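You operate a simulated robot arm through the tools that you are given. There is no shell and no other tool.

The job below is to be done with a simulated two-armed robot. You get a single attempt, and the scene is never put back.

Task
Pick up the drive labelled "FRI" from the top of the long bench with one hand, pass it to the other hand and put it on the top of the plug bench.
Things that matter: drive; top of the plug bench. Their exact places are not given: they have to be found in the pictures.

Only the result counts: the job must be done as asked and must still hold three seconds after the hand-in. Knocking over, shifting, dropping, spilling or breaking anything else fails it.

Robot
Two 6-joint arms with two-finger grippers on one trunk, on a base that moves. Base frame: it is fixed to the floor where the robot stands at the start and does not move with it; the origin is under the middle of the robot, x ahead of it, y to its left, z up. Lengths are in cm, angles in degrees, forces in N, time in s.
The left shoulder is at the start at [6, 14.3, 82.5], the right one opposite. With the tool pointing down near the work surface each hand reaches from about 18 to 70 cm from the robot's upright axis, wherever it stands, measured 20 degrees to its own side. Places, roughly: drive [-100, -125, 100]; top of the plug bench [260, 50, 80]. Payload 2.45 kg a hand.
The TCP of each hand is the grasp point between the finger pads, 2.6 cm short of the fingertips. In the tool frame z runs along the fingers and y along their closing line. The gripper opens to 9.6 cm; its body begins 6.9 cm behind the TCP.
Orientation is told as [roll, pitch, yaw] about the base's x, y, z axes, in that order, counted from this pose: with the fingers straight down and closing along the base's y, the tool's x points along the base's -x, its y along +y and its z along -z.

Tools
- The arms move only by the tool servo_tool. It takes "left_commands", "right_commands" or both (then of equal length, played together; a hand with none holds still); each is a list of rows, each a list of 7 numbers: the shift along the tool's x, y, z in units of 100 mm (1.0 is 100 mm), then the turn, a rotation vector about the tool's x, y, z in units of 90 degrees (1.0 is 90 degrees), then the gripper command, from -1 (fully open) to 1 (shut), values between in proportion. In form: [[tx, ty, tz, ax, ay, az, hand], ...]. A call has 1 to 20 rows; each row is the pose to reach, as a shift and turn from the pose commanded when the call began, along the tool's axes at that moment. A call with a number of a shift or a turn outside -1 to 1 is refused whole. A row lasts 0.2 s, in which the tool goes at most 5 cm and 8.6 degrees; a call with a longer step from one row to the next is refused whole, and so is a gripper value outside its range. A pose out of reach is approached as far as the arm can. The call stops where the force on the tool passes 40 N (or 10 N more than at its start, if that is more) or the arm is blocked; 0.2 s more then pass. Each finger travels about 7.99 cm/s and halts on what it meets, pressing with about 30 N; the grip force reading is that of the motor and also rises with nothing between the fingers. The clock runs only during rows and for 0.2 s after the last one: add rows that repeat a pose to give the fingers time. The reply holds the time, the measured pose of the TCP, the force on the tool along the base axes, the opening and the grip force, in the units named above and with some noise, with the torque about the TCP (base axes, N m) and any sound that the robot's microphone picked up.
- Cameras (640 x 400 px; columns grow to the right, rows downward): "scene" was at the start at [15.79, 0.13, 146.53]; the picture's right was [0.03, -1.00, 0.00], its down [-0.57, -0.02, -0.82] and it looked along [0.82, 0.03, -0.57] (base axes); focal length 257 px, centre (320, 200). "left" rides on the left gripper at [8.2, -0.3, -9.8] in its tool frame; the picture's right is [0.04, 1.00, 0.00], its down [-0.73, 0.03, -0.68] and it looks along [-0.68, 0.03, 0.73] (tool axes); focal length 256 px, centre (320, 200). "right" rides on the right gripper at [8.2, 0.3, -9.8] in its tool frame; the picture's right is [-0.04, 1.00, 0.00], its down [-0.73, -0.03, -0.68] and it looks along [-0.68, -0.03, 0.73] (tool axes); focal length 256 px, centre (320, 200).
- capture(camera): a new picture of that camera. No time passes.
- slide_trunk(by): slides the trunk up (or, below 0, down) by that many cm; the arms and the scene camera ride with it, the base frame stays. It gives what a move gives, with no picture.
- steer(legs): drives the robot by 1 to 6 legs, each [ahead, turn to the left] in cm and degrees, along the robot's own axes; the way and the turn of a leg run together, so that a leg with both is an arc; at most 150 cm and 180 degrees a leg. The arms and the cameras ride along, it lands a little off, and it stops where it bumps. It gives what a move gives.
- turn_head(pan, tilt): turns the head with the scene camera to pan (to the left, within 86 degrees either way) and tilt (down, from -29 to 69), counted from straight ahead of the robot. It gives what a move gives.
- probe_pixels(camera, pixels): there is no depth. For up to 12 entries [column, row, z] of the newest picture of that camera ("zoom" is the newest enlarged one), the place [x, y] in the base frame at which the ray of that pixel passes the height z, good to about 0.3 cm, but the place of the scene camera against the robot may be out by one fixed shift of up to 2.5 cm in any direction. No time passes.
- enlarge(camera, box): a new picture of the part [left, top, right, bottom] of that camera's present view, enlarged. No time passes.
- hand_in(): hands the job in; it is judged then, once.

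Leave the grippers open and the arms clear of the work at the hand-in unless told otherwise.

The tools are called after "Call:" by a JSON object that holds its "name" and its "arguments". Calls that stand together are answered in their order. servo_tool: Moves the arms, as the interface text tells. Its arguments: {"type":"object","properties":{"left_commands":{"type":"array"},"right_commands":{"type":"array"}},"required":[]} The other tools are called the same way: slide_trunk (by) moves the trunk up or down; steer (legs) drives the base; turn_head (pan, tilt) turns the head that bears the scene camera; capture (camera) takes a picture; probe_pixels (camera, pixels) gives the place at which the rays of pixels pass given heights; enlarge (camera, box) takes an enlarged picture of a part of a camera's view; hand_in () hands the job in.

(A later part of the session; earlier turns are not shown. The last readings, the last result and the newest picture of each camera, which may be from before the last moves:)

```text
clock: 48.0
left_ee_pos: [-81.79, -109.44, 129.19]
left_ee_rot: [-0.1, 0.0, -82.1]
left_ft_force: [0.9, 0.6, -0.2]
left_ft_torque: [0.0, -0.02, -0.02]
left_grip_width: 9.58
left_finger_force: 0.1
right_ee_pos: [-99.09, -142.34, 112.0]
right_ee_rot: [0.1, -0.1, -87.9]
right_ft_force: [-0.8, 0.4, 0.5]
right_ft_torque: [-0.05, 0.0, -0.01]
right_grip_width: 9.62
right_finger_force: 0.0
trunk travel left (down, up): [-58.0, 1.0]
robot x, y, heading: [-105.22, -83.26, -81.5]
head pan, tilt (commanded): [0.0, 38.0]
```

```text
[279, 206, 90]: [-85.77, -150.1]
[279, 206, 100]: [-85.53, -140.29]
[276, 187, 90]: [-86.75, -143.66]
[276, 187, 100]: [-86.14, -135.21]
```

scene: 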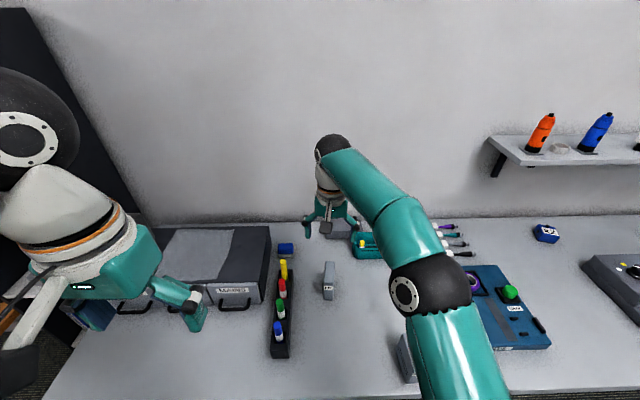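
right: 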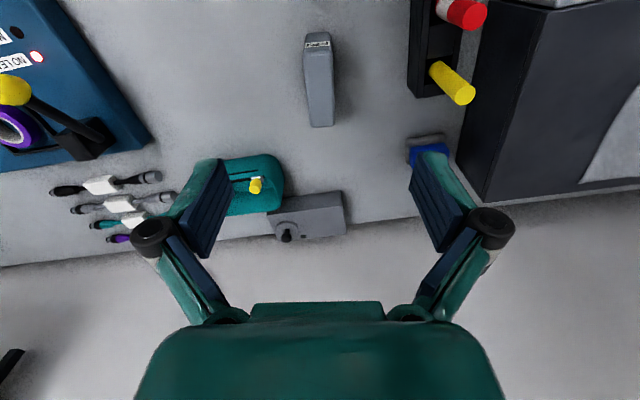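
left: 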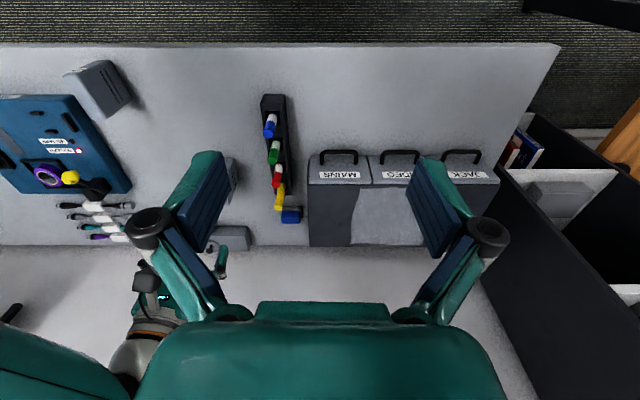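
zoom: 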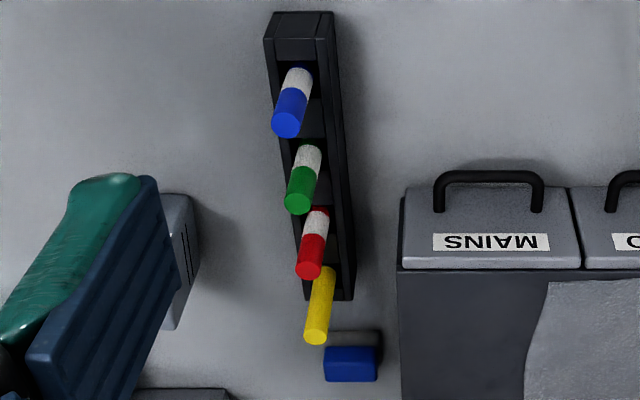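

The yellow pen tip is at (−85.6, −142.7, 98), 13 cm to the side of my TCP, so there is room. I'll go down 10 cm first with a 1° yaw trim.

Call:
{"name": "servo_tool", "arguments": {"right_commands": [[0, 0.005, 0.33, 0, 0, -0.01, -1], [0, 0.01, 0.66, 0, 0, -0.01, -1], [0, 0.01, 1.0, 0, 0, -0.01, -1], [0, 0.01, 1.0, 0, 0, -0.01, -1]]}}

Call:
{"name": "capture", "arguments": {"camera": "right"}}

```text
clock: 49.0
left_ee_pos: [-81.75, -109.35, 129.2]
left_ee_rot: [0.1, 0.0, -82.0]
left_ft_force: [-0.5, -0.3, 0.3]
left_ft_torque: [-0.04, -0.01, 0.02]
left_grip_width: 9.59
left_finger_force: 0.1
right_ee_pos: [-98.8, -142.2, 101.94]
right_ee_rot: [0.0, -0.1, -86.9]
right_ft_force: [-0.3, -0.4, -0.2]
right_ft_torque: [-0.01, -0.03, 0.0]
right_grip_width: 9.6
right_finger_force: 0.0
trunk travel left (down, up): [-58.0, 1.0]
robot x, y, heading: [-104.98, -83.57, -81.5]
head pan, tilt (commanded): [0.0, 38.0]
```

```text
taken
```

right: 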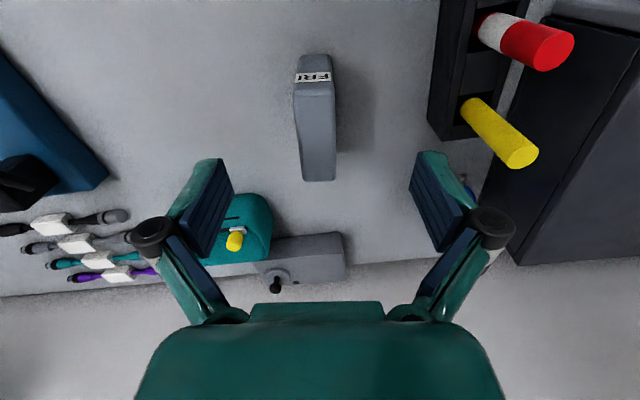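

The drive is between the fingers. I'll probe its edges at row 121, where the TCP's vertical meets the drive top.

Call:
{"name": "enlarge", "arguments": {"camera": "right", "box": [255, 45, 385, 195]}}

Call:
{"name": "probe_pixels", "arguments": {"camera": "right", "pixels": [[320, 121, 94.7], [297, 121, 94.7], [335, 121, 94.7], [302, 181, 94.7], [337, 180, 94.7], [294, 87, 94.7], [333, 87, 94.7]]}}

```text
2.67 times, centred on (320, 120) of right
```

zoom: 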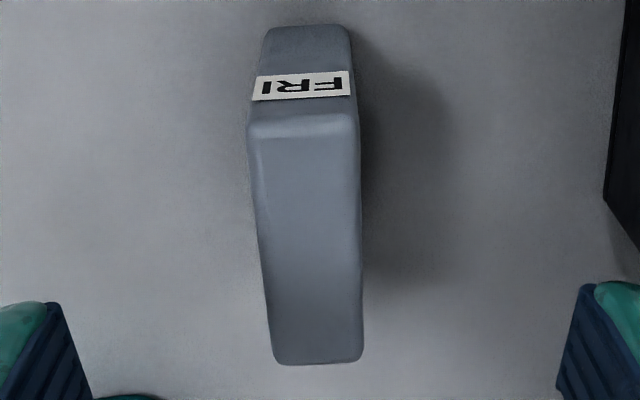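

```text
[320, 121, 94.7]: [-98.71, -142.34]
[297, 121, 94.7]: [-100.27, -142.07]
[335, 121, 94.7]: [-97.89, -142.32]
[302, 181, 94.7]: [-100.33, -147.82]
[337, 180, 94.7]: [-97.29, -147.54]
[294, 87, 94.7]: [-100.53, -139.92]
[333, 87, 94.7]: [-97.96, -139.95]
```

The drive's middle is at x≈−99.1 and the TCP at −98.8, so I'll trim 0.25 cm and descend 9.7 cm to TCP z≈92.2. The fingers will straddle the drive.

Call:
{"name": "servo_tool", "arguments": {"right_commands": [[0, -0.025, 0.25, 0, 0, 0, -1], [0, -0.028, 0.5, 0, 0, 0, -1], [0, -0.028, 0.75, 0, 0, 0, -1], [0, -0.028, 0.97, 0, 0, 0, -1], [0, -0.028, 0.97, 0, 0, 0, -1]]}}

Call:
{"name": "capture", "arguments": {"camera": "right"}}

```text
clock: 50.2
left_ee_pos: [-81.78, -109.35, 129.17]
left_ee_rot: [-0.1, 0.0, -82.1]
left_ft_force: [0.0, -0.1, 0.4]
left_ft_torque: [-0.02, 0.01, 0.0]
left_grip_width: 9.59
left_finger_force: 0.0
right_ee_pos: [-99.14, -142.21, 92.15]
right_ee_rot: [0.0, 0.0, -86.9]
right_ft_force: [0.3, -0.3, 0.9]
right_ft_torque: [0.01, -0.04, -0.02]
right_grip_width: 9.61
right_finger_force: 0.0
trunk travel left (down, up): [-58.0, 1.0]
robot x, y, heading: [-105.04, -83.63, -81.6]
head pan, tilt (commanded): [0.0, 38.0]
```

```text
taken
```

right: 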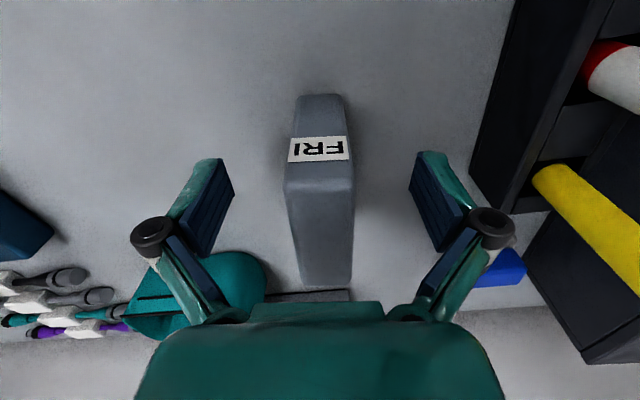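

The drive is centred between the fingers at column 320, with no contact and both sides clear. I'll close the right gripper.

Call:
{"name": "servo_tool", "arguments": {"right_commands": [[0, 0, 0, 0, 0, 0, 0], [0, 0, 0, 0, 0, 0, 0.4], [0, 0, 0, 0, 0, 0, 0.7], [0, 0, 0, 0, 0, 0, 1], [0, 0, 0, 0, 0, 0, 1], [0, 0, 0, 0, 0, 0, 1]]}}

Call:
{"name": "capture", "arguments": {"camera": "right"}}

```text
clock: 51.6
left_ee_pos: [-81.81, -109.47, 129.19]
left_ee_rot: [0.1, -0.1, -82.0]
left_ft_force: [-0.4, -1.4, 0.1]
left_ft_torque: [0.03, 0.02, -0.02]
left_grip_width: 9.58
left_finger_force: 0.0
right_ee_pos: [-99.21, -142.25, 92.16]
right_ee_rot: [0.0, -0.1, -87.0]
right_ft_force: [0.7, -0.5, 0.9]
right_ft_torque: [-0.01, -0.06, 0.02]
right_grip_width: 2.94
right_finger_force: 29.9
trunk travel left (down, up): [-58.0, 1.0]
robot x, y, heading: [-105.24, -83.08, -81.5]
head pan, tilt (commanded): [0.0, 38.0]
```

```text
taken
```

right: 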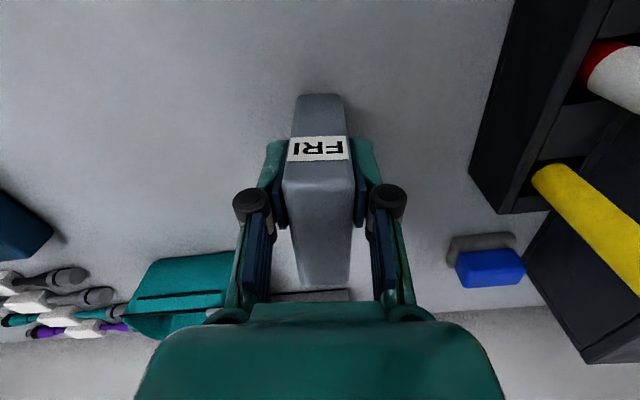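

It is gripped at width 2.94 cm with 30 N. I'll lift straight up 10 cm and check the weight.

Call:
{"name": "servo_tool", "arguments": {"right_commands": [[0, 0, -0.15, 0, 0, 0, 1], [0, 0, -0.4, 0, 0, 0, 1], [0, 0, -0.7, 0, 0, 0, 1], [0, 0, -1.0, 0, 0, 0, 1], [0, 0, -1.0, 0, 0, 0, 1]]}}

Call:
{"name": "capture", "arguments": {"camera": "right"}}

Call:
{"name": "capture", "arguments": {"camera": "scene"}}

```text
clock: 52.8
left_ee_pos: [-81.8, -109.45, 129.19]
left_ee_rot: [0.0, 0.0, -82.1]
left_ft_force: [0.1, -0.2, 0.8]
left_ft_torque: [0.03, -0.01, 0.02]
left_grip_width: 9.6
left_finger_force: 0.1
right_ee_pos: [-99.14, -142.37, 102.2]
right_ee_rot: [-0.1, 0.0, -86.9]
right_ft_force: [0.8, 0.3, -2.8]
right_ft_torque: [0.06, 0.01, 0.03]
right_grip_width: 2.94
right_finger_force: 30.2
trunk travel left (down, up): [-58.0, 1.0]
robot x, y, heading: [-105.17, -83.34, -81.6]
head pan, tilt (commanded): [0.0, 38.0]
```

```text
taken
```

right: 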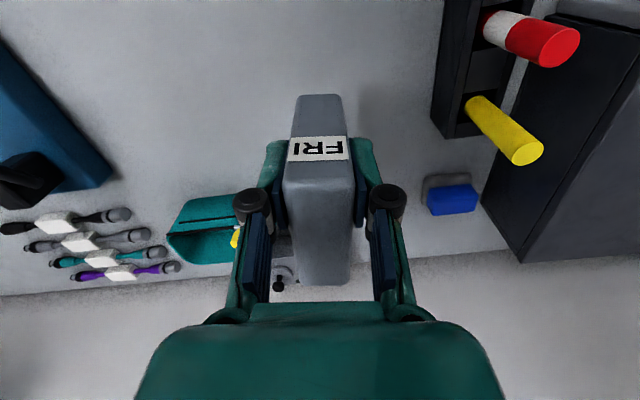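

```text
taken
```

scene: 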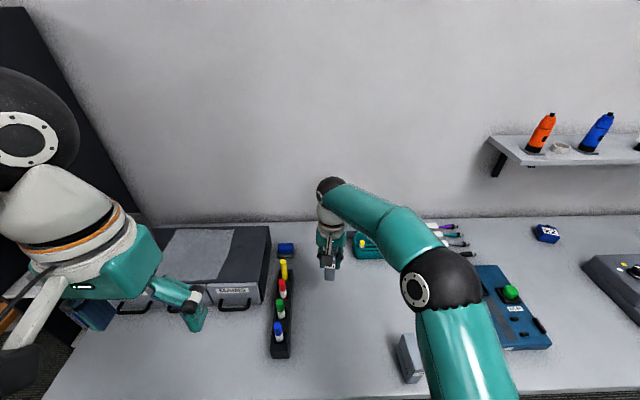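

The drive is up and weighs about 0.3 kg. I'll raise it 10 cm more, then pull it back toward me and to the right, over the bench items.

Call:
{"name": "servo_tool", "arguments": {"right_commands": [[0, 0, -0.3, 0, 0, 0, 1], [0, 0, -0.65, 0, 0, 0, 1], [0, 0, -1.0, 0, 0, 0, 1], [0.33, -0.2, -1.0, 0, 0, 0, 1], [0.66, -0.4, -1.0, 0, 0, 0, 1], [1.0, -0.6, -1.0, 0, 0, 0, 1], [1.0, -0.6, -1.0, 0, 0, 0, 1]]}}

Call:
{"name": "servo_tool", "arguments": {"right_commands": [[0.2, -0.2, -0.2, 0, 0, 0, 1], [0.4, -0.4, -0.4, 0, 0, 0, 1], [0.6, -0.6, -0.6, 0, 0, 0, 1], [0.6, -0.6, -0.6, 0, 0, 0, 1]]}}

```text
clock: 54.4
left_ee_pos: [-81.74, -109.68, 129.04]
left_ee_rot: [-0.2, 0.0, -82.1]
left_ft_force: [0.7, -0.6, -0.7]
left_ft_torque: [0.0, 0.03, -0.02]
left_grip_width: 9.6
left_finger_force: 0.0
right_ee_pos: [-105.74, -132.74, 112.24]
right_ee_rot: [0.1, 0.0, -87.0]
right_ft_force: [0.2, -1.3, -2.8]
right_ft_torque: [0.06, 0.03, -0.02]
right_grip_width: 2.96
right_finger_force: 29.9
trunk travel left (down, up): [-58.0, 1.0]
robot x, y, heading: [-104.86, -83.11, -81.5]
head pan, tilt (commanded): [0.0, 38.0]
```

```text
clock: 55.4
left_ee_pos: [-81.86, -109.53, 129.16]
left_ee_rot: [0.0, 0.0, -82.2]
left_ft_force: [1.0, 0.1, 0.4]
left_ft_torque: [0.04, 0.03, 0.03]
left_grip_width: 9.57
left_finger_force: 0.0
right_ee_pos: [-112.06, -127.06, 118.3]
right_ee_rot: [0.0, 0.0, -86.9]
right_ft_force: [-0.1, -0.3, -2.8]
right_ft_torque: [0.09, 0.03, 0.0]
right_grip_width: 2.94
right_finger_force: 29.7
trunk travel left (down, up): [-58.0, 1.0]
robot x, y, heading: [-104.94, -83.27, -81.4]
head pan, tilt (commanded): [0.0, 38.0]
```

The drive is held in front of me. I'll back away from the bench 22 cm into the aisle, where there's about 35 cm of free space behind me.

Call:
{"name": "steer", "arguments": {"legs": [[-11, 0], [-11, 0]]}}

Call:
{"name": "capture", "arguments": {"camera": "right"}}

Call:
{"name": "turn_head", "arguments": {"pan": 70, "tilt": 30}}

Call:
{"name": "capture", "arguments": {"camera": "scene"}}

```text
clock: 57.4
left_ee_pos: [-85.08, -87.48, 129.28]
left_ee_rot: [0.0, 0.0, -82.1]
left_ft_force: [-1.2, -0.1, -0.6]
left_ft_torque: [-0.03, -0.04, -0.02]
left_grip_width: 9.61
left_finger_force: 0.0
right_ee_pos: [-115.37, -105.17, 118.27]
right_ee_rot: [0.0, -0.1, -86.9]
right_ft_force: [-0.4, 0.9, -2.7]
right_ft_torque: [0.01, 0.02, 0.01]
right_grip_width: 2.94
right_finger_force: 29.7
trunk travel left (down, up): [-58.0, 1.0]
robot x, y, heading: [-108.36, -61.06, -81.5]
head pan, tilt (commanded): [0.0, 38.0]
```

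```text
taken
```

right: 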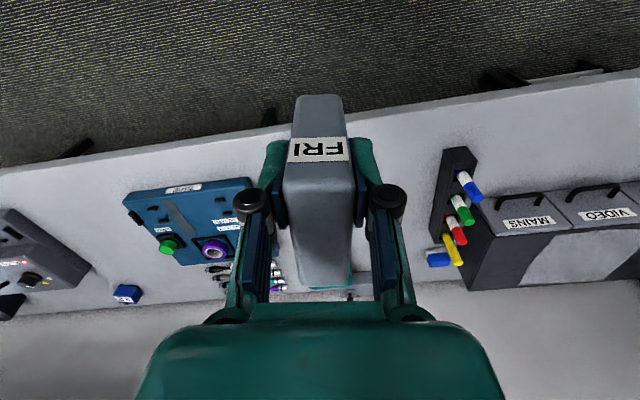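

```text
clock: 58.8
left_ee_pos: [-85.12, -87.63, 129.25]
left_ee_rot: [0.1, 0.1, -82.1]
left_ft_force: [-1.1, 0.3, -0.3]
left_ft_torque: [0.0, 0.02, -0.01]
left_grip_width: 9.58
left_finger_force: 0.0
right_ee_pos: [-115.31, -105.15, 118.31]
right_ee_rot: [0.0, -0.1, -86.9]
right_ft_force: [-0.1, -0.1, -2.5]
right_ft_torque: [0.03, 0.02, 0.0]
right_grip_width: 2.95
right_finger_force: 29.6
trunk travel left (down, up): [-58.0, 1.0]
robot x, y, heading: [-108.35, -61.4, -81.4]
head pan, tilt (commanded): [70.0, 30.0]
```

```text
taken
```

scene: 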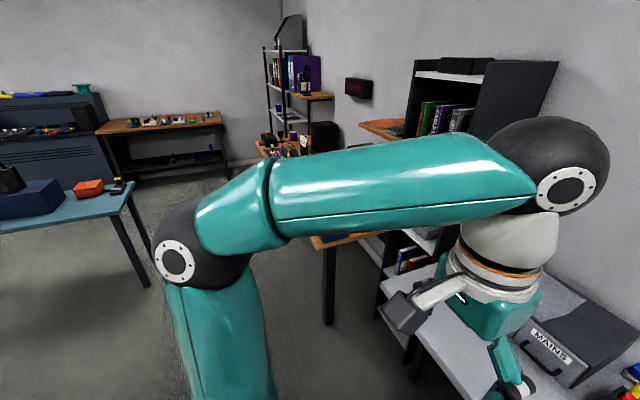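

The drive is still steady in the right hand. I'll turn left in pieces to head back along the aisle to the plug bench seen in the distance at (160,125).

Call:
{"name": "steer", "arguments": {"legs": [[0, 24]]}}

Call:
{"name": "steer", "arguments": {"legs": [[0, 24]]}}

Call:
{"name": "steer", "arguments": {"legs": [[0, 24]]}}

Call:
{"name": "steer", "arguments": {"legs": [[0, 20]]}}

Call:
{"name": "turn_head", "arguments": {"pan": 0, "tilt": 25}}

Call:
{"name": "capture", "arguments": {"camera": "scene"}}

```text
clock: 60.5
left_ee_pos: [-76.61, -75.71, 129.3]
left_ee_rot: [0.1, 0.0, -58.3]
left_ft_force: [-0.3, -0.9, -0.4]
left_ft_torque: [0.01, 0.03, -0.01]
left_grip_width: 9.6
left_finger_force: 0.0
right_ee_pos: [-97.33, -104.0, 118.39]
right_ee_rot: [0.0, -0.1, -63.0]
right_ft_force: [-0.8, 0.4, -1.9]
right_ft_torque: [0.02, 0.07, 0.01]
right_grip_width: 2.96
right_finger_force: 30.5
trunk travel left (down, up): [-58.0, 1.0]
robot x, y, heading: [-109.82, -62.02, -57.9]
head pan, tilt (commanded): [70.0, 30.0]
```

```text
clock: 62.3
left_ee_pos: [-73.86, -60.87, 129.34]
left_ee_rot: [0.0, 0.0, -34.2]
left_ft_force: [0.2, 0.7, -0.6]
left_ft_torque: [0.0, 0.01, 0.01]
left_grip_width: 9.56
left_finger_force: 0.1
right_ee_pos: [-81.13, -95.12, 118.26]
right_ee_rot: [-0.1, 0.0, -39.0]
right_ft_force: [0.2, 0.2, -2.3]
right_ft_torque: [-0.03, 0.0, 0.02]
right_grip_width: 2.95
right_finger_force: 30.3
trunk travel left (down, up): [-58.0, 1.0]
robot x, y, heading: [-110.62, -63.09, -33.6]
head pan, tilt (commanded): [70.0, 30.0]
```

```text
clock: 64.1
left_ee_pos: [-77.48, -46.06, 129.28]
left_ee_rot: [0.0, -0.1, -10.0]
left_ft_force: [-0.6, 0.9, -0.9]
left_ft_torque: [0.05, 0.0, 0.01]
left_grip_width: 9.59
left_finger_force: 0.1
right_ee_pos: [-70.16, -80.35, 118.3]
right_ee_rot: [0.0, -0.1, -14.9]
right_ft_force: [0.3, 0.3, -1.0]
right_ft_torque: [0.0, 0.06, -0.01]
right_grip_width: 2.96
right_finger_force: 30.0
trunk travel left (down, up): [-58.0, 1.0]
robot x, y, heading: [-110.44, -64.52, -9.4]
head pan, tilt (commanded): [70.0, 30.0]
```

```text
clock: 65.7
left_ee_pos: [-85.79, -35.91, 129.37]
left_ee_rot: [0.1, 0.0, 10.1]
left_ft_force: [0.3, 1.3, -0.1]
left_ft_torque: [0.0, 0.01, 0.0]
left_grip_width: 9.59
left_finger_force: 0.0
right_ee_pos: [-67.06, -65.47, 118.39]
right_ee_rot: [0.1, -0.1, 5.3]
right_ft_force: [-0.2, 0.0, -2.4]
right_ft_torque: [-0.03, 0.02, 0.01]
right_grip_width: 2.96
right_finger_force: 29.7
trunk travel left (down, up): [-58.0, 1.0]
robot x, y, heading: [-110.13, -65.08, 10.4]
head pan, tilt (commanded): [70.0, 30.0]
```

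```text
clock: 67.1
left_ee_pos: [-85.61, -35.92, 129.42]
left_ee_rot: [-0.1, 0.0, 10.0]
left_ft_force: [0.7, -0.4, -0.5]
left_ft_torque: [0.02, 0.01, 0.04]
left_grip_width: 9.61
left_finger_force: 0.0
right_ee_pos: [-67.12, -65.57, 118.51]
right_ee_rot: [0.0, 0.0, 5.2]
right_ft_force: [0.2, -0.2, -2.1]
right_ft_torque: [0.0, 0.05, -0.01]
right_grip_width: 2.93
right_finger_force: 30.2
trunk travel left (down, up): [-58.0, 1.0]
robot x, y, heading: [-110.2, -65.52, 10.6]
head pan, tilt (commanded): [0.0, 25.0]
```

```text
taken
```

scene: 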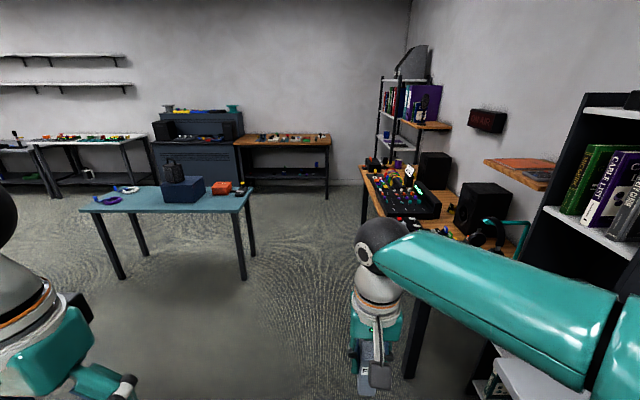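

I'm now at (−110, −65.5) heading 10.6 along the room axis. The plug bench is the wooden one at about (288,145), near (260,51), and the lane between the blue table and the media bench is free. I'll turn 5° left and drive 100 cm.

Call:
{"name": "steer", "arguments": {"legs": [[0, 5], [50, 0], [50, 0]]}}

Call:
{"name": "capture", "arguments": {"camera": "scene"}}

```text
clock: 73.2
left_ee_pos: [9.6, -7.75, 129.44]
left_ee_rot: [0.1, 0.0, 14.5]
left_ft_force: [0.4, 0.5, 0.2]
left_ft_torque: [0.0, 0.01, 0.01]
left_grip_width: 9.59
left_finger_force: 0.1
right_ee_pos: [30.55, -35.96, 118.41]
right_ee_rot: [0.0, -0.1, 9.7]
right_ft_force: [0.5, -0.1, -1.3]
right_ft_torque: [-0.05, 0.05, -0.01]
right_grip_width: 2.95
right_finger_force: 30.2
trunk travel left (down, up): [-58.0, 1.0]
robot x, y, heading: [-12.37, -39.64, 15.1]
head pan, tilt (commanded): [0.0, 25.0]
```

```text
taken
```

scene: 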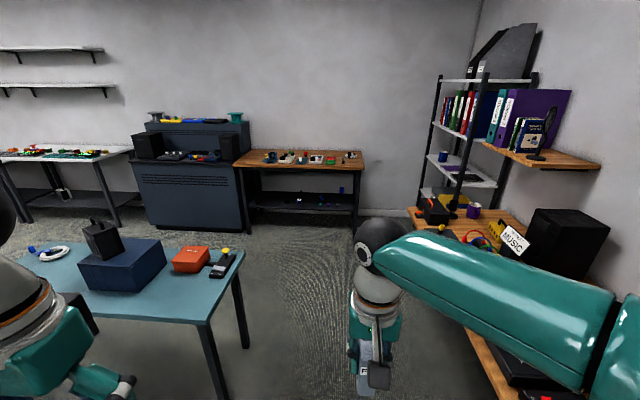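

All is steady. I'll turn 5° right back to the room axis and drive on 130 cm, between the blue table and the media bench.

Call:
{"name": "steer", "arguments": {"legs": [[0, -5], [65, 0], [60, 0]]}}

Call:
{"name": "capture", "arguments": {"camera": "scene"}}

Call:
{"name": "enlarge", "arguments": {"camera": "scene", "box": [160, 100, 400, 250]}}

```text
clock: 80.5
left_ee_pos: [136.83, 11.59, 129.36]
left_ee_rot: [0.0, 0.0, 9.2]
left_ft_force: [0.2, 0.2, 0.3]
left_ft_torque: [-0.02, 0.01, 0.0]
left_grip_width: 9.61
left_finger_force: 0.0
right_ee_pos: [154.81, -18.45, 118.44]
right_ee_rot: [0.0, 0.0, 4.4]
right_ft_force: [0.2, -0.8, -2.9]
right_ft_torque: [0.0, 0.07, 0.04]
right_grip_width: 2.95
right_finger_force: 30.4
trunk travel left (down, up): [-58.0, 1.0]
robot x, y, heading: [112.06, -17.62, 9.7]
head pan, tilt (commanded): [0.0, 25.0]
```

```text
taken
```

scene: 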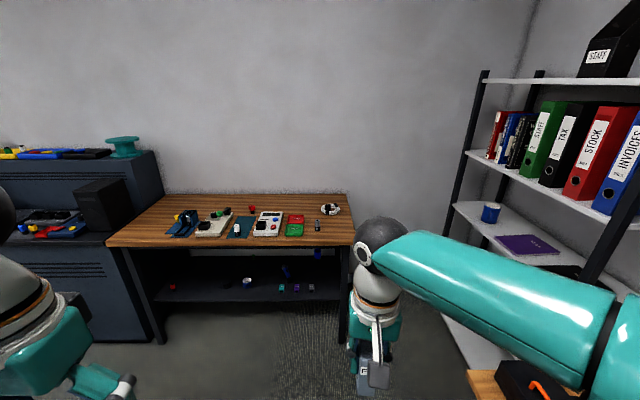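

```text
2.67 times, centred on (280, 175) of scene
```

zoom: 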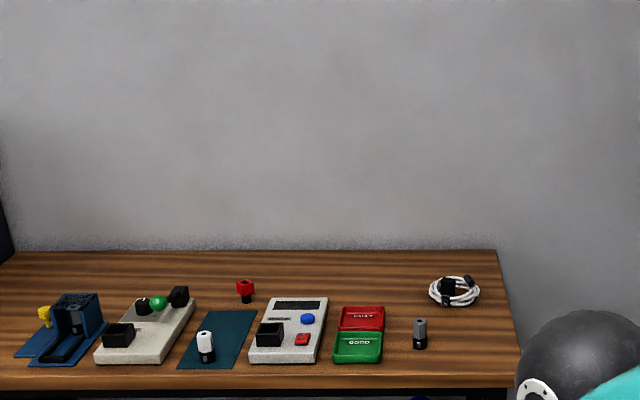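

Now I can see the plug bench top: the items are in the middle, with free wood at the right front around scene (335,235) and at the back middle (290,205). I'll probe the bench corners and the nearby shelf rack.

Call:
{"name": "probe_pixels", "arguments": {"camera": "scene", "pixels": [[354, 244, 78], [354, 244, 84], [107, 244, 80], [347, 194, 80], [166, 194, 80], [345, 340, 0], [161, 342, 0], [317, 231, 80], [330, 209, 80], [450, 230, 60], [470, 345, 20], [500, 385, 80]]}}

Call:
{"name": "turn_head", "arguments": {"pan": -45, "tilt": 40}}

Call:
{"name": "capture", "arguments": {"camera": "scene"}}

```text
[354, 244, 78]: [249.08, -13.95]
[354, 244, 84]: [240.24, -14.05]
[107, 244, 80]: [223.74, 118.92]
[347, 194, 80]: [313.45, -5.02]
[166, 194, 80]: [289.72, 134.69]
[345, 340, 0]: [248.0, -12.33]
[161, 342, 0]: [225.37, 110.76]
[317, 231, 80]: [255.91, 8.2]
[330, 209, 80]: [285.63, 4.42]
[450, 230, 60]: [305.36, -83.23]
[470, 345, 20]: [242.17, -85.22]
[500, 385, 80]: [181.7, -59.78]
```

```text
clock: 81.7
left_ee_pos: [136.79, 11.5, 129.48]
left_ee_rot: [0.1, 0.0, 9.1]
left_ft_force: [-0.6, -0.7, 0.5]
left_ft_torque: [-0.01, 0.02, 0.03]
left_grip_width: 9.6
left_finger_force: 0.0
right_ee_pos: [154.9, -18.41, 118.46]
right_ee_rot: [0.0, 0.0, 4.4]
right_ft_force: [1.4, 0.3, -2.1]
right_ft_torque: [0.04, 0.06, -0.01]
right_grip_width: 2.95
right_finger_force: 30.2
trunk travel left (down, up): [-58.0, 1.0]
robot x, y, heading: [111.94, -17.71, 9.8]
head pan, tilt (commanded): [-45.0, 40.0]
```

```text
taken
```

scene: 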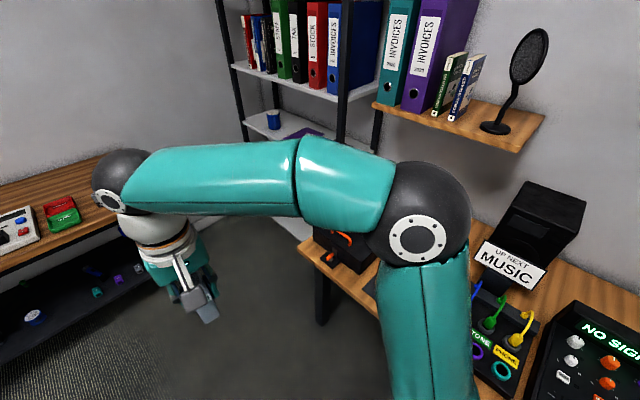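

The plug bench top has its front edge from about (246,−14) to (224,119), with a free area at the right front near (257,−4). I'm standing in open space, so I'll do the pass here. The plan is to yaw the right hand +90° so the drive's long side lies left–right, then have the left hand come in horizontally from the left and grip the lower left end. First I'll yaw the right hand.

Call:
{"name": "servo_tool", "arguments": {"right_commands": [[0, 0, 0, 0, 0, -0.09, 1], [0, 0, 0, 0, 0, -0.18, 1], [0, 0, 0, 0, 0, -0.27, 1], [0, 0, 0, 0, 0, -0.36, 1], [0, 0, 0, 0, 0, -0.45, 1], [0, 0, 0, 0, 0, -0.54, 1], [0, 0, 0, 0, 0, -0.63, 1], [0, 0, 0, 0, 0, -0.72, 1], [0, 0, 0, 0, 0, -0.81, 1], [0, 0, 0, 0, 0, -0.9, 1], [0, 0, 0, 0, 0, -0.99, 1], [0, 0, 0, 0, 0, -0.99, 1]]}}

Call:
{"name": "turn_head", "arguments": {"pan": 0, "tilt": 35}}

Call:
{"name": "capture", "arguments": {"camera": "scene"}}

```text
clock: 84.2
left_ee_pos: [136.72, 11.4, 129.42]
left_ee_rot: [0.1, 0.1, 9.2]
left_ft_force: [0.4, 0.8, 0.2]
left_ft_torque: [0.01, 0.04, 0.0]
left_grip_width: 9.59
left_finger_force: 0.0
right_ee_pos: [154.91, -18.43, 118.54]
right_ee_rot: [0.1, 0.0, 93.6]
right_ft_force: [0.6, -0.2, -1.9]
right_ft_torque: [-0.05, 0.0, 0.0]
right_grip_width: 2.94
right_finger_force: 30.6
trunk travel left (down, up): [-58.0, 1.0]
robot x, y, heading: [111.62, -17.7, 9.5]
head pan, tilt (commanded): [-45.0, 40.0]
```

```text
clock: 85.4
left_ee_pos: [136.78, 11.51, 129.42]
left_ee_rot: [0.0, 0.0, 9.2]
left_ft_force: [0.5, -0.3, -0.6]
left_ft_torque: [-0.04, 0.0, 0.0]
left_grip_width: 9.6
left_finger_force: 0.1
right_ee_pos: [154.82, -18.48, 118.41]
right_ee_rot: [-0.1, 0.0, 93.5]
right_ft_force: [-0.4, 0.6, -1.9]
right_ft_torque: [-0.07, -0.02, 0.0]
right_grip_width: 2.93
right_finger_force: 29.8
trunk travel left (down, up): [-58.0, 1.0]
robot x, y, heading: [111.69, -17.73, 9.8]
head pan, tilt (commanded): [0.0, 35.0]
```

```text
taken
```

scene: 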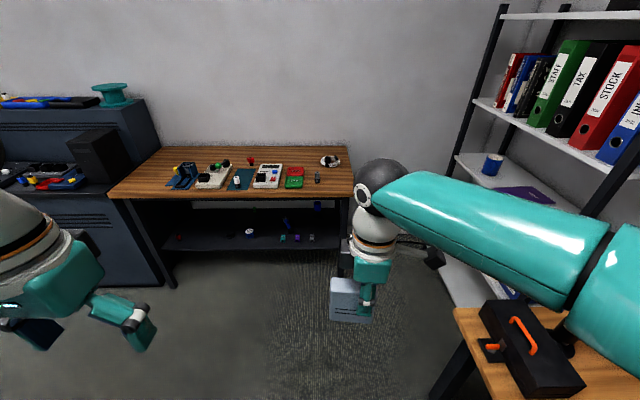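

The right hand now has yaw 93.5 and the drive's broad face is toward me at (348,300). I'll zoom to see the finger widths and the free drive area.

Call:
{"name": "enlarge", "arguments": {"camera": "scene", "box": [300, 220, 420, 340]}}

Call:
{"name": "capture", "arguments": {"camera": "left"}}

Call:
{"name": "probe_pixels", "arguments": {"camera": "scene", "pixels": [[367, 309, 116], [330, 318, 111.6], [372, 322, 111.6]]}}

```text
3.33 times, centred on (360, 280) of scene
```

zoom: 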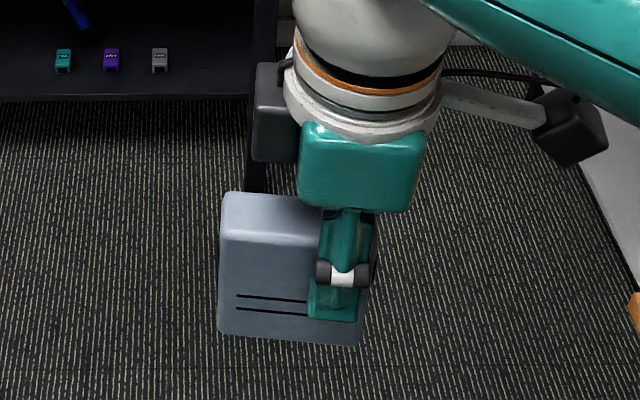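

```text
taken
```

left: 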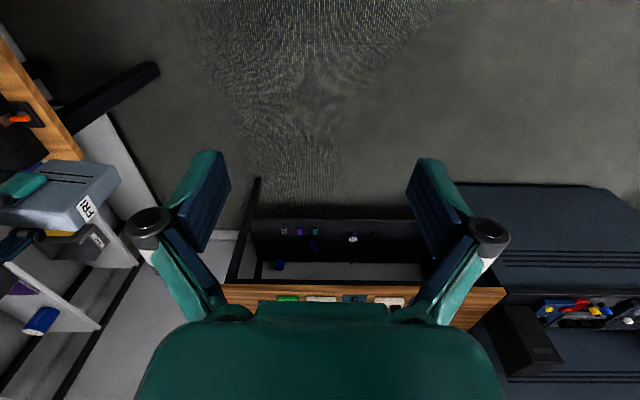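

```text
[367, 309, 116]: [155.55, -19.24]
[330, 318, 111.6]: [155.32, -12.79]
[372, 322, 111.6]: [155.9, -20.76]
```

The fingers are about 3 cm wide and the drive's lower-left area is free. I'll move the left hand 10 cm forward and yaw it to match, 84° so its yaw is 93.5, staying well left of the drive.

Call:
{"name": "servo_tool", "arguments": {"left_commands": [[-0.33, 0, 0, 0, 0, 0, -1], [-0.66, 0, 0, 0, 0, 0, -1], [-1.0, 0, 0, 0, 0, 0, -1], [-1.0, 0, 0, 0, 0, -0.085, -1], [-1.0, 0, 0, 0, 0, -0.17, -1], [-1.0, 0, 0, 0, 0, -0.255, -1], [-1.0, 0, 0, 0, 0, -0.34, -1], [-1.0, 0, 0, 0, 0, -0.425, -1], [-1.0, 0, 0, 0, 0, -0.51, -1], [-1.0, 0, 0, 0, 0, -0.595, -1], [-1.0, 0, 0, 0, 0, -0.68, -1], [-1.0, 0, 0, 0, 0, -0.765, -1], [-1.0, 0, 0, 0, 0, -0.85, -1], [-1.0, 0, 0, 0, 0, -0.937, -1], [-1.0, 0, 0, 0, 0, -0.937, -1]]}}

Call:
{"name": "capture", "arguments": {"camera": "scene"}}

```text
clock: 88.6
left_ee_pos: [146.54, 13.09, 129.54]
left_ee_rot: [-0.1, 0.0, 93.6]
left_ft_force: [0.1, -0.4, 0.2]
left_ft_torque: [-0.03, 0.02, -0.02]
left_grip_width: 9.59
left_finger_force: 0.1
right_ee_pos: [154.86, -18.37, 118.36]
right_ee_rot: [0.1, -0.1, 93.5]
right_ft_force: [0.0, -0.2, -2.8]
right_ft_torque: [-0.03, -0.01, 0.0]
right_grip_width: 2.95
right_finger_force: 30.0
trunk travel left (down, up): [-58.0, 1.0]
robot x, y, heading: [111.76, -17.98, 9.8]
head pan, tilt (commanded): [0.0, 35.0]
```

```text
taken
```

scene: 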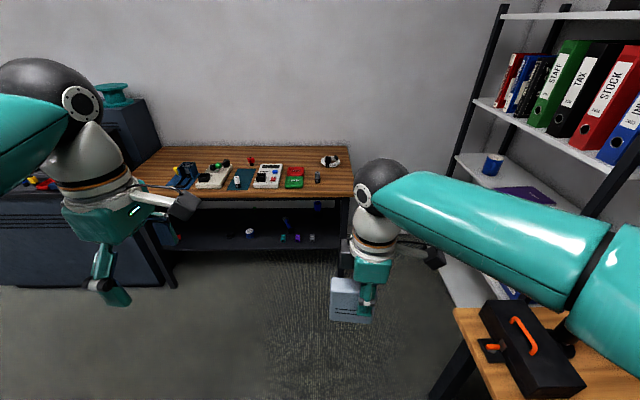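

The left hand has yaw 93.6. I'll tilt it 90° about its closing axis so the fingers point right toward the drive with the camera on top.

Call:
{"name": "servo_tool", "arguments": {"left_commands": [[0, 0, 0, 0, 0.085, 0, -1], [0, 0, 0, 0, 0.17, 0, -1], [0, 0, 0, 0, 0.255, 0, -1], [0, 0, 0, 0, 0.34, 0, -1], [0, 0, 0, 0, 0.425, 0, -1], [0, 0, 0, 0, 0.5, 0, -1], [0, 0, 0, 0, 0.5, 0, -1]]}}

Call:
{"name": "capture", "arguments": {"camera": "scene"}}

```text
clock: 90.2
left_ee_pos: [146.62, 13.13, 129.54]
left_ee_rot: [0.0, 45.1, 93.5]
left_ft_force: [0.2, -0.5, 0.5]
left_ft_torque: [0.01, 0.0, -0.01]
left_grip_width: 9.58
left_finger_force: 0.0
right_ee_pos: [154.8, -18.47, 118.49]
right_ee_rot: [0.1, -0.1, 93.5]
right_ft_force: [-0.1, 0.6, -2.5]
right_ft_torque: [-0.04, -0.01, 0.0]
right_grip_width: 2.95
right_finger_force: 30.2
trunk travel left (down, up): [-58.0, 1.0]
robot x, y, heading: [111.71, -17.78, 9.7]
head pan, tilt (commanded): [0.0, 35.0]
```

```text
taken
```

scene: 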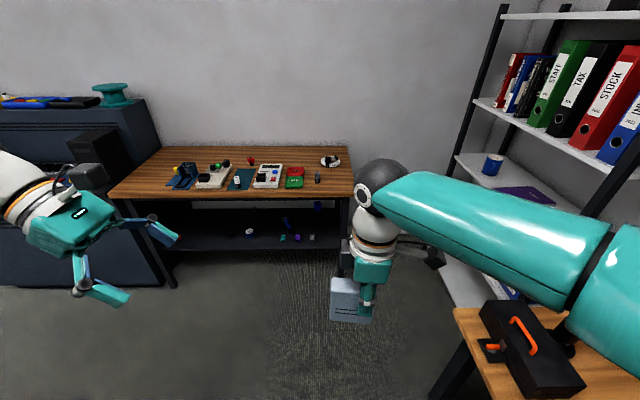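

The tilt works. I'll continue the remaining 45°.

Call:
{"name": "servo_tool", "arguments": {"left_commands": [[0, 0, 0, 0, 0.085, 0, -1], [0, 0, 0, 0, 0.17, 0, -1], [0, 0, 0, 0, 0.255, 0, -1], [0, 0, 0, 0, 0.34, 0, -1], [0, 0, 0, 0, 0.425, 0, -1], [0, 0, 0, 0, 0.5, 0, -1], [0, 0, 0, 0, 0.5, 0, -1]]}}

Call:
{"name": "capture", "arguments": {"camera": "scene"}}

Call:
{"name": "capture", "arguments": {"camera": "left"}}

```text
clock: 91.8
left_ee_pos: [146.55, 13.16, 129.42]
left_ee_rot: [-177.4, 89.8, -83.9]
left_ft_force: [-0.2, -0.4, -0.7]
left_ft_torque: [-0.02, -0.03, 0.01]
left_grip_width: 9.58
left_finger_force: 0.2
right_ee_pos: [154.88, -18.43, 118.54]
right_ee_rot: [0.0, 0.0, 93.5]
right_ft_force: [0.2, -0.2, -3.2]
right_ft_torque: [-0.08, -0.03, 0.03]
right_grip_width: 2.97
right_finger_force: 30.0
trunk travel left (down, up): [-58.0, 1.0]
robot x, y, heading: [111.75, -17.83, 9.7]
head pan, tilt (commanded): [0.0, 35.0]
```

```text
taken
```

scene: 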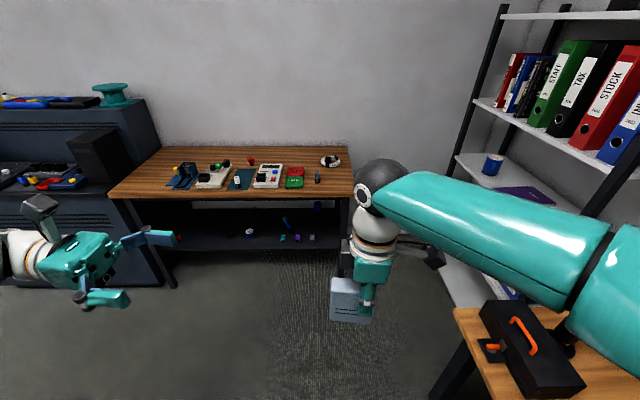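

```text
taken
```

left: 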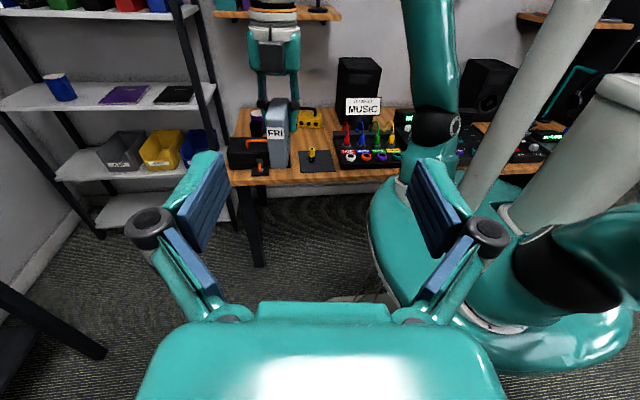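

The left hand is now horizontal, fingers pointing at the drive, which the left camera shows at (277,130) with an FRI label on that end too. I'll lower the left hand 10 cm, shift it forward 6.4 cm to line up and move 3 cm closer.

Call:
{"name": "servo_tool", "arguments": {"left_commands": [[-0.33, -0.21, 0.1, 0, 0, 0, -1], [-0.66, -0.42, 0.2, 0, 0, 0, -1], [-1.0, -0.637, 0.3, 0, 0, 0, -1], [-1.0, -0.637, 0.3, 0, 0, 0, -1]]}}

Call:
{"name": "capture", "arguments": {"camera": "left"}}

Call:
{"name": "capture", "arguments": {"camera": "scene"}}

```text
clock: 92.8
left_ee_pos: [153.28, 10.64, 119.59]
left_ee_rot: [-86.2, 89.9, 7.2]
left_ft_force: [0.1, 0.6, 0.2]
left_ft_torque: [0.0, -0.01, 0.03]
left_grip_width: 9.6
left_finger_force: 0.0
right_ee_pos: [154.77, -18.54, 118.56]
right_ee_rot: [0.0, 0.0, 93.5]
right_ft_force: [0.2, 0.0, -2.0]
right_ft_torque: [-0.06, -0.02, -0.02]
right_grip_width: 2.94
right_finger_force: 30.3
trunk travel left (down, up): [-58.0, 1.0]
robot x, y, heading: [112.02, -18.03, 9.8]
head pan, tilt (commanded): [0.0, 35.0]
```

```text
taken
```

left: 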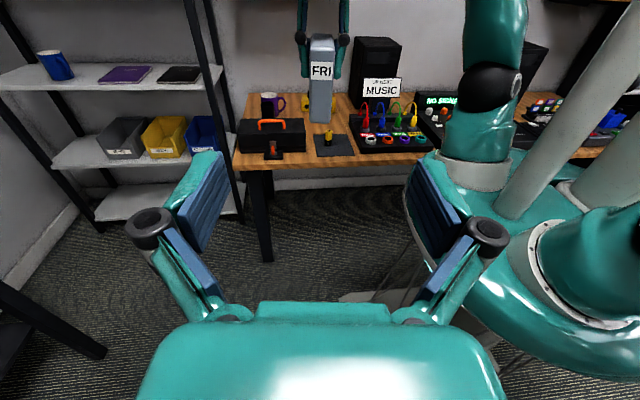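

```text
taken
```

scene: 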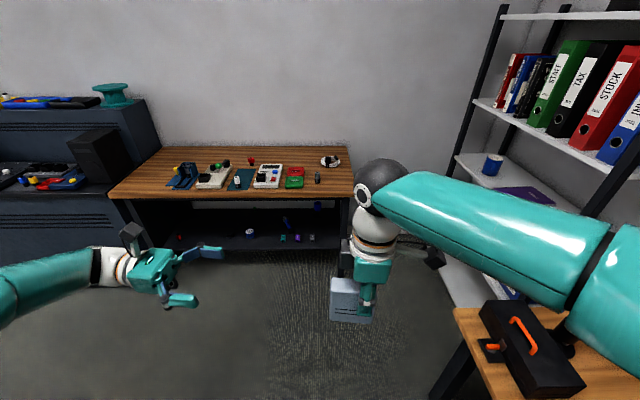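

The drive is centred ahead in the left view at column 322. I'll lower 5.8 cm and move 10 cm closer; the fingertips will still be about 11 cm from the drive.

Call:
{"name": "servo_tool", "arguments": {"left_commands": [[-0.2, 0.005, 0.33, 0, 0, 0, -1], [-0.4, 0.01, 0.66, 0, 0, 0, -1], [-0.584, 0.012, 1.0, 0, 0, 0, -1], [-0.584, 0.012, 1.0, 0, 0, 0, -1]]}}

Call:
{"name": "capture", "arguments": {"camera": "left"}}

Call:
{"name": "enlarge", "arguments": {"camera": "left", "box": [250, 0, 410, 140]}}

```text
clock: 93.8
left_ee_pos: [153.84, 0.35, 113.75]
left_ee_rot: [-132.7, 90.0, -39.2]
left_ft_force: [0.0, -0.3, 0.2]
left_ft_torque: [0.03, 0.0, 0.03]
left_grip_width: 9.6
left_finger_force: 0.0
right_ee_pos: [154.84, -18.46, 118.47]
right_ee_rot: [0.0, 0.0, 93.4]
right_ft_force: [-0.3, 0.0, -2.3]
right_ft_torque: [-0.06, -0.03, 0.04]
right_grip_width: 2.94
right_finger_force: 29.7
trunk travel left (down, up): [-58.0, 1.0]
robot x, y, heading: [111.98, -17.56, 9.8]
head pan, tilt (commanded): [0.0, 35.0]
```

```text
taken
```

left: 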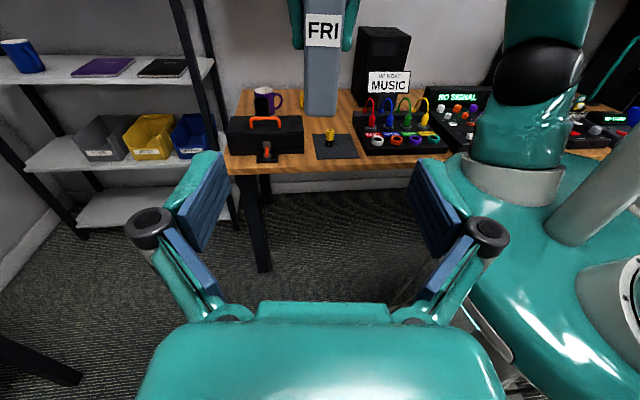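

```text
2.86 times, centred on (330, 70) of left
```

zoom: 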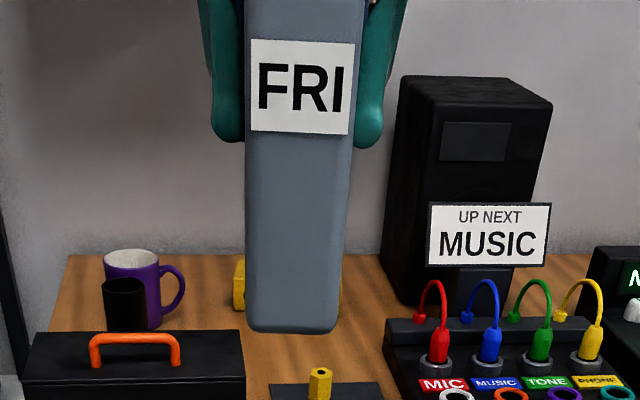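

The drive is centred in the left view within 0.15 cm, its bottom at z≈111.4 and A's fingertips at z≈115.9. My fingers' centre line at 113.6 fits between them. I'll advance 9 cm, stopping about 2 cm short of the drive's end.

Call:
{"name": "servo_tool", "arguments": {"left_commands": [[-0.01, 0.005, 0.3, 0, 0, 0, -1], [-0.02, 0.01, 0.6, 0, 0, 0, -1], [-0.02, 0.015, 0.9, 0, 0, 0, -1], [-0.02, 0.015, 0.9, 0, 0, 0, -1]]}}

Call:
{"name": "capture", "arguments": {"camera": "left"}}

Call:
{"name": "enlarge", "arguments": {"camera": "scene", "box": [240, 200, 420, 340]}}

```text
clock: 94.8
left_ee_pos: [154.13, -8.42, 113.53]
left_ee_rot: [167.4, 90.0, -99.2]
left_ft_force: [-0.1, -0.1, 0.4]
left_ft_torque: [0.02, 0.02, 0.0]
left_grip_width: 9.61
left_finger_force: 0.0
right_ee_pos: [154.99, -18.3, 118.6]
right_ee_rot: [0.1, 0.0, 93.5]
right_ft_force: [-0.8, -0.6, -3.4]
right_ft_torque: [-0.11, -0.02, 0.02]
right_grip_width: 2.96
right_finger_force: 30.0
trunk travel left (down, up): [-58.0, 1.0]
robot x, y, heading: [111.79, -17.91, 9.4]
head pan, tilt (commanded): [0.0, 35.0]
```

```text
taken
```

left: 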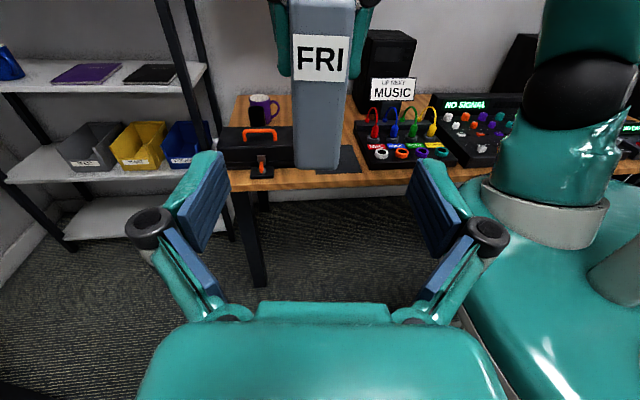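

```text
2.86 times, centred on (330, 270) of scene
```

zoom: 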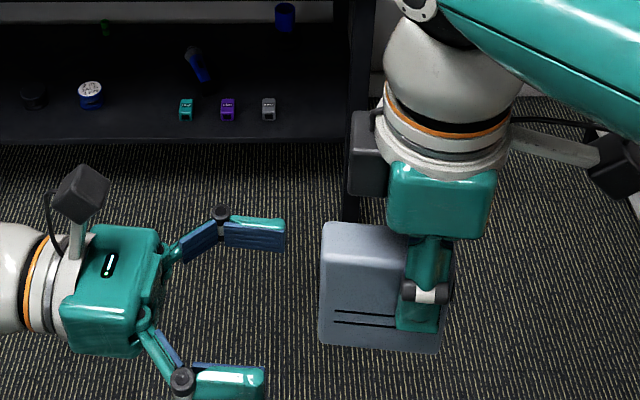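

The alignment looks right in both views: the drive's lower end is at column 319 between the left fingers. I'll advance the last 6 cm so the fingers straddle the drive's left end.

Call:
{"name": "servo_tool", "arguments": {"left_commands": [[0, 0, 0.15, 0, 0, 0, -1], [0, 0, 0.3, 0, 0, 0, -1], [0, 0, 0.45, 0, 0, 0, -1], [0, 0, 0.6, 0, 0, 0, -1], [0, 0, 0.6, 0, 0, 0, -1]]}}

Call:
{"name": "capture", "arguments": {"camera": "left"}}

Call:
{"name": "enlarge", "arguments": {"camera": "scene", "box": [240, 200, 420, 340]}}

```text
clock: 96.0
left_ee_pos: [154.44, -14.63, 113.45]
left_ee_rot: [117.7, 89.9, -148.8]
left_ft_force: [-0.1, -0.9, 0.4]
left_ft_torque: [0.0, 0.0, -0.02]
left_grip_width: 9.59
left_finger_force: 0.0
right_ee_pos: [154.99, -18.28, 118.47]
right_ee_rot: [0.0, 0.0, 93.5]
right_ft_force: [0.4, -0.9, -2.7]
right_ft_torque: [-0.07, -0.05, -0.01]
right_grip_width: 2.94
right_finger_force: 30.4
trunk travel left (down, up): [-58.0, 1.0]
robot x, y, heading: [112.34, -17.75, 9.6]
head pan, tilt (commanded): [0.0, 35.0]
```

```text
taken
```

left: 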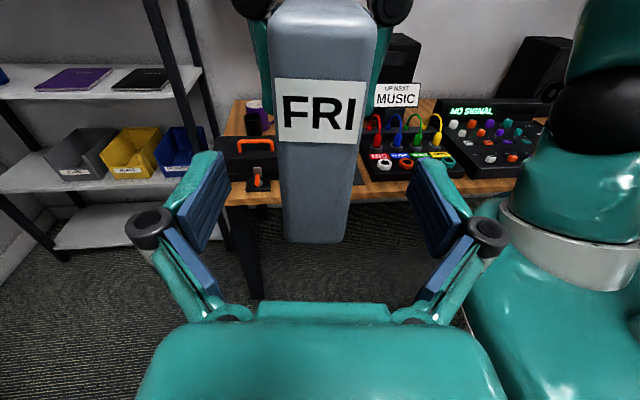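

```text
2.86 times, centred on (330, 270) of scene
```

zoom: 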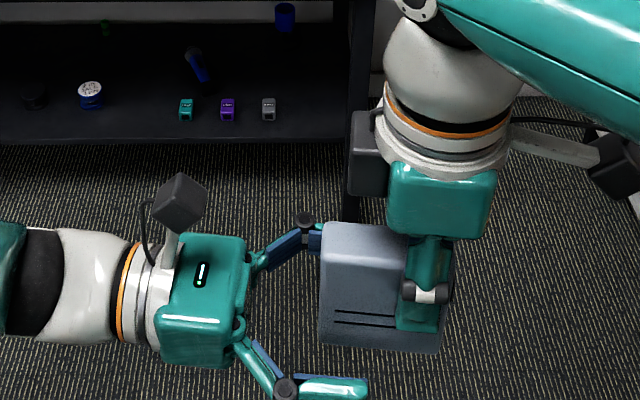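

The left fingers straddle the drive's lower left end, centred within 0.2 cm, and clear of the right fingers. I'll close the left gripper.

Call:
{"name": "servo_tool", "arguments": {"left_commands": [[0, 0, 0, 0, 0, 0, -0.5], [0, 0, 0, 0, 0, 0, 0], [0, 0, 0, 0, 0, 0, 0.3], [0, 0, 0, 0, 0, 0, 0.5], [0, 0, 0, 0, 0, 0, 0.8], [0, 0, 0, 0, 0, 0, 1], [0, 0, 0, 0, 0, 0, 1], [0, 0, 0, 0, 0, 0, 1]]}}

Call:
{"name": "capture", "arguments": {"camera": "left"}}

Call:
{"name": "enlarge", "arguments": {"camera": "scene", "box": [240, 200, 420, 340]}}

```text
clock: 97.8
left_ee_pos: [154.59, -14.46, 113.45]
left_ee_rot: [56.3, 90.0, 150.0]
left_ft_force: [17.5, 0.5, -1.5]
left_ft_torque: [0.1, 0.32, 0.51]
left_grip_width: 2.98
left_finger_force: 29.9
right_ee_pos: [154.97, -18.4, 118.45]
right_ee_rot: [0.1, 0.0, 93.5]
right_ft_force: [-17.3, -0.8, 1.0]
right_ft_torque: [-0.03, 0.61, 0.14]
right_grip_width: 2.96
right_finger_force: 29.7
trunk travel left (down, up): [-58.0, 1.0]
robot x, y, heading: [111.81, -17.44, 9.7]
head pan, tilt (commanded): [0.0, 35.0]
```

```text
taken
```

left: 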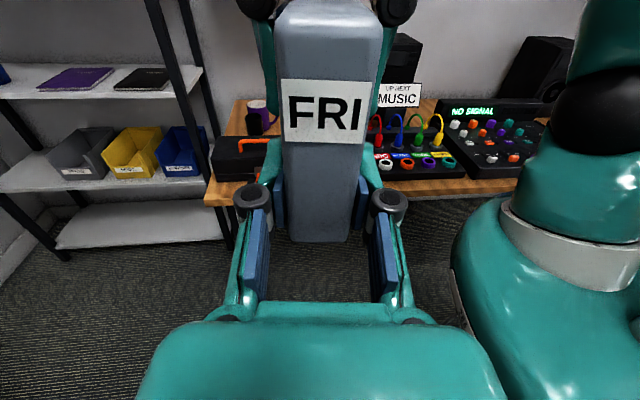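

```text
2.86 times, centred on (330, 270) of scene
```

zoom: 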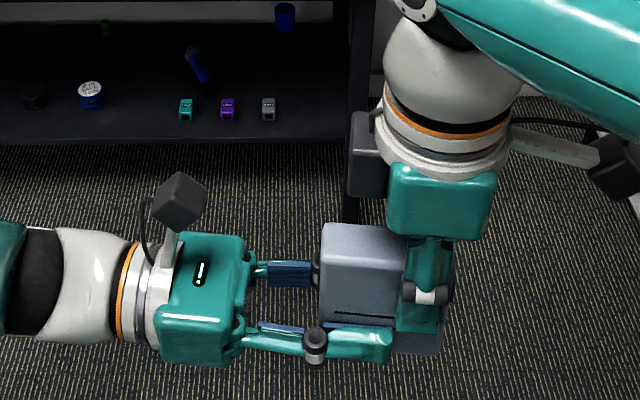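

Both hands hold the drive at width 2.98 with 30 N each. There's a 17 N internal push along x from the small misalignment, so I'll ease the left hand 0.2 cm forward in +x to relieve it.

Call:
{"name": "servo_tool", "arguments": {"left_commands": [[0, -0.01, 0, 0, 0, 0, 1], [0, -0.02, 0, 0, 0, 0, 1], [0, -0.02, 0, 0, 0, 0, 1]]}}

```text
clock: 98.6
left_ee_pos: [154.6, -14.56, 113.52]
left_ee_rot: [-158.1, 89.9, -64.6]
left_ft_force: [12.6, -0.2, 2.1]
left_ft_torque: [0.23, 0.19, 0.39]
left_grip_width: 2.97
left_finger_force: 30.1
right_ee_pos: [154.92, -18.49, 118.46]
right_ee_rot: [-0.1, 0.1, 93.5]
right_ft_force: [-12.4, -0.6, -4.3]
right_ft_torque: [-0.35, 0.45, 0.07]
right_grip_width: 2.95
right_finger_force: 29.6
trunk travel left (down, up): [-58.0, 1.0]
robot x, y, heading: [111.5, -17.64, 9.6]
head pan, tilt (commanded): [0.0, 35.0]
```

That took the force from 17.5 to 12.6 N, so about 0.45 cm more should bring it near zero.

Call:
{"name": "servo_tool", "arguments": {"left_commands": [[0, -0.015, 0, 0, 0, 0, 1], [0, -0.03, 0, 0, 0, 0, 1], [0, -0.045, 0, 0, 0, 0, 1], [0, -0.045, 0, 0, 0, 0, 1]]}}

```text
clock: 99.6
left_ee_pos: [154.88, -14.49, 113.46]
left_ee_rot: [-169.9, 89.8, -76.8]
left_ft_force: [-16.8, 0.0, 11.7]
left_ft_torque: [-0.22, -0.36, -0.45]
left_grip_width: 2.96
left_finger_force: 30.4
right_ee_pos: [154.99, -18.43, 118.44]
right_ee_rot: [-0.4, 0.0, 93.5]
right_ft_force: [16.0, -0.4, -14.9]
right_ft_torque: [-0.32, -0.47, -0.17]
right_grip_width: 2.95
right_finger_force: 29.9
trunk travel left (down, up): [-58.0, 1.0]
robot x, y, heading: [111.96, -18.2, 9.7]
head pan, tilt (commanded): [0.0, 35.0]
```

That overshot to −16.8 N. I'll go back about 0.22 cm.

Call:
{"name": "servo_tool", "arguments": {"left_commands": [[0, 0.011, 0, 0, 0, 0, 1], [0, 0.022, 0, 0, 0, 0, 1], [0, 0.022, 0, 0, 0, 0, 1]]}}

```text
clock: 100.4
left_ee_pos: [154.74, -14.36, 113.49]
left_ee_rot: [168.0, 89.9, -98.7]
left_ft_force: [-20.0, -6.0, 7.3]
left_ft_torque: [0.02, -0.5, -0.61]
left_grip_width: 2.95
left_finger_force: 30.2
right_ee_pos: [155.01, -18.35, 118.67]
right_ee_rot: [-0.2, -0.1, 93.5]
right_ft_force: [20.1, 5.1, -9.5]
right_ft_torque: [-0.14, -0.49, -0.21]
right_grip_width: 2.97
right_finger_force: 30.3
trunk travel left (down, up): [-58.0, 1.0]
robot x, y, heading: [112.17, -18.04, 9.7]
head pan, tilt (commanded): [0.0, 35.0]
```

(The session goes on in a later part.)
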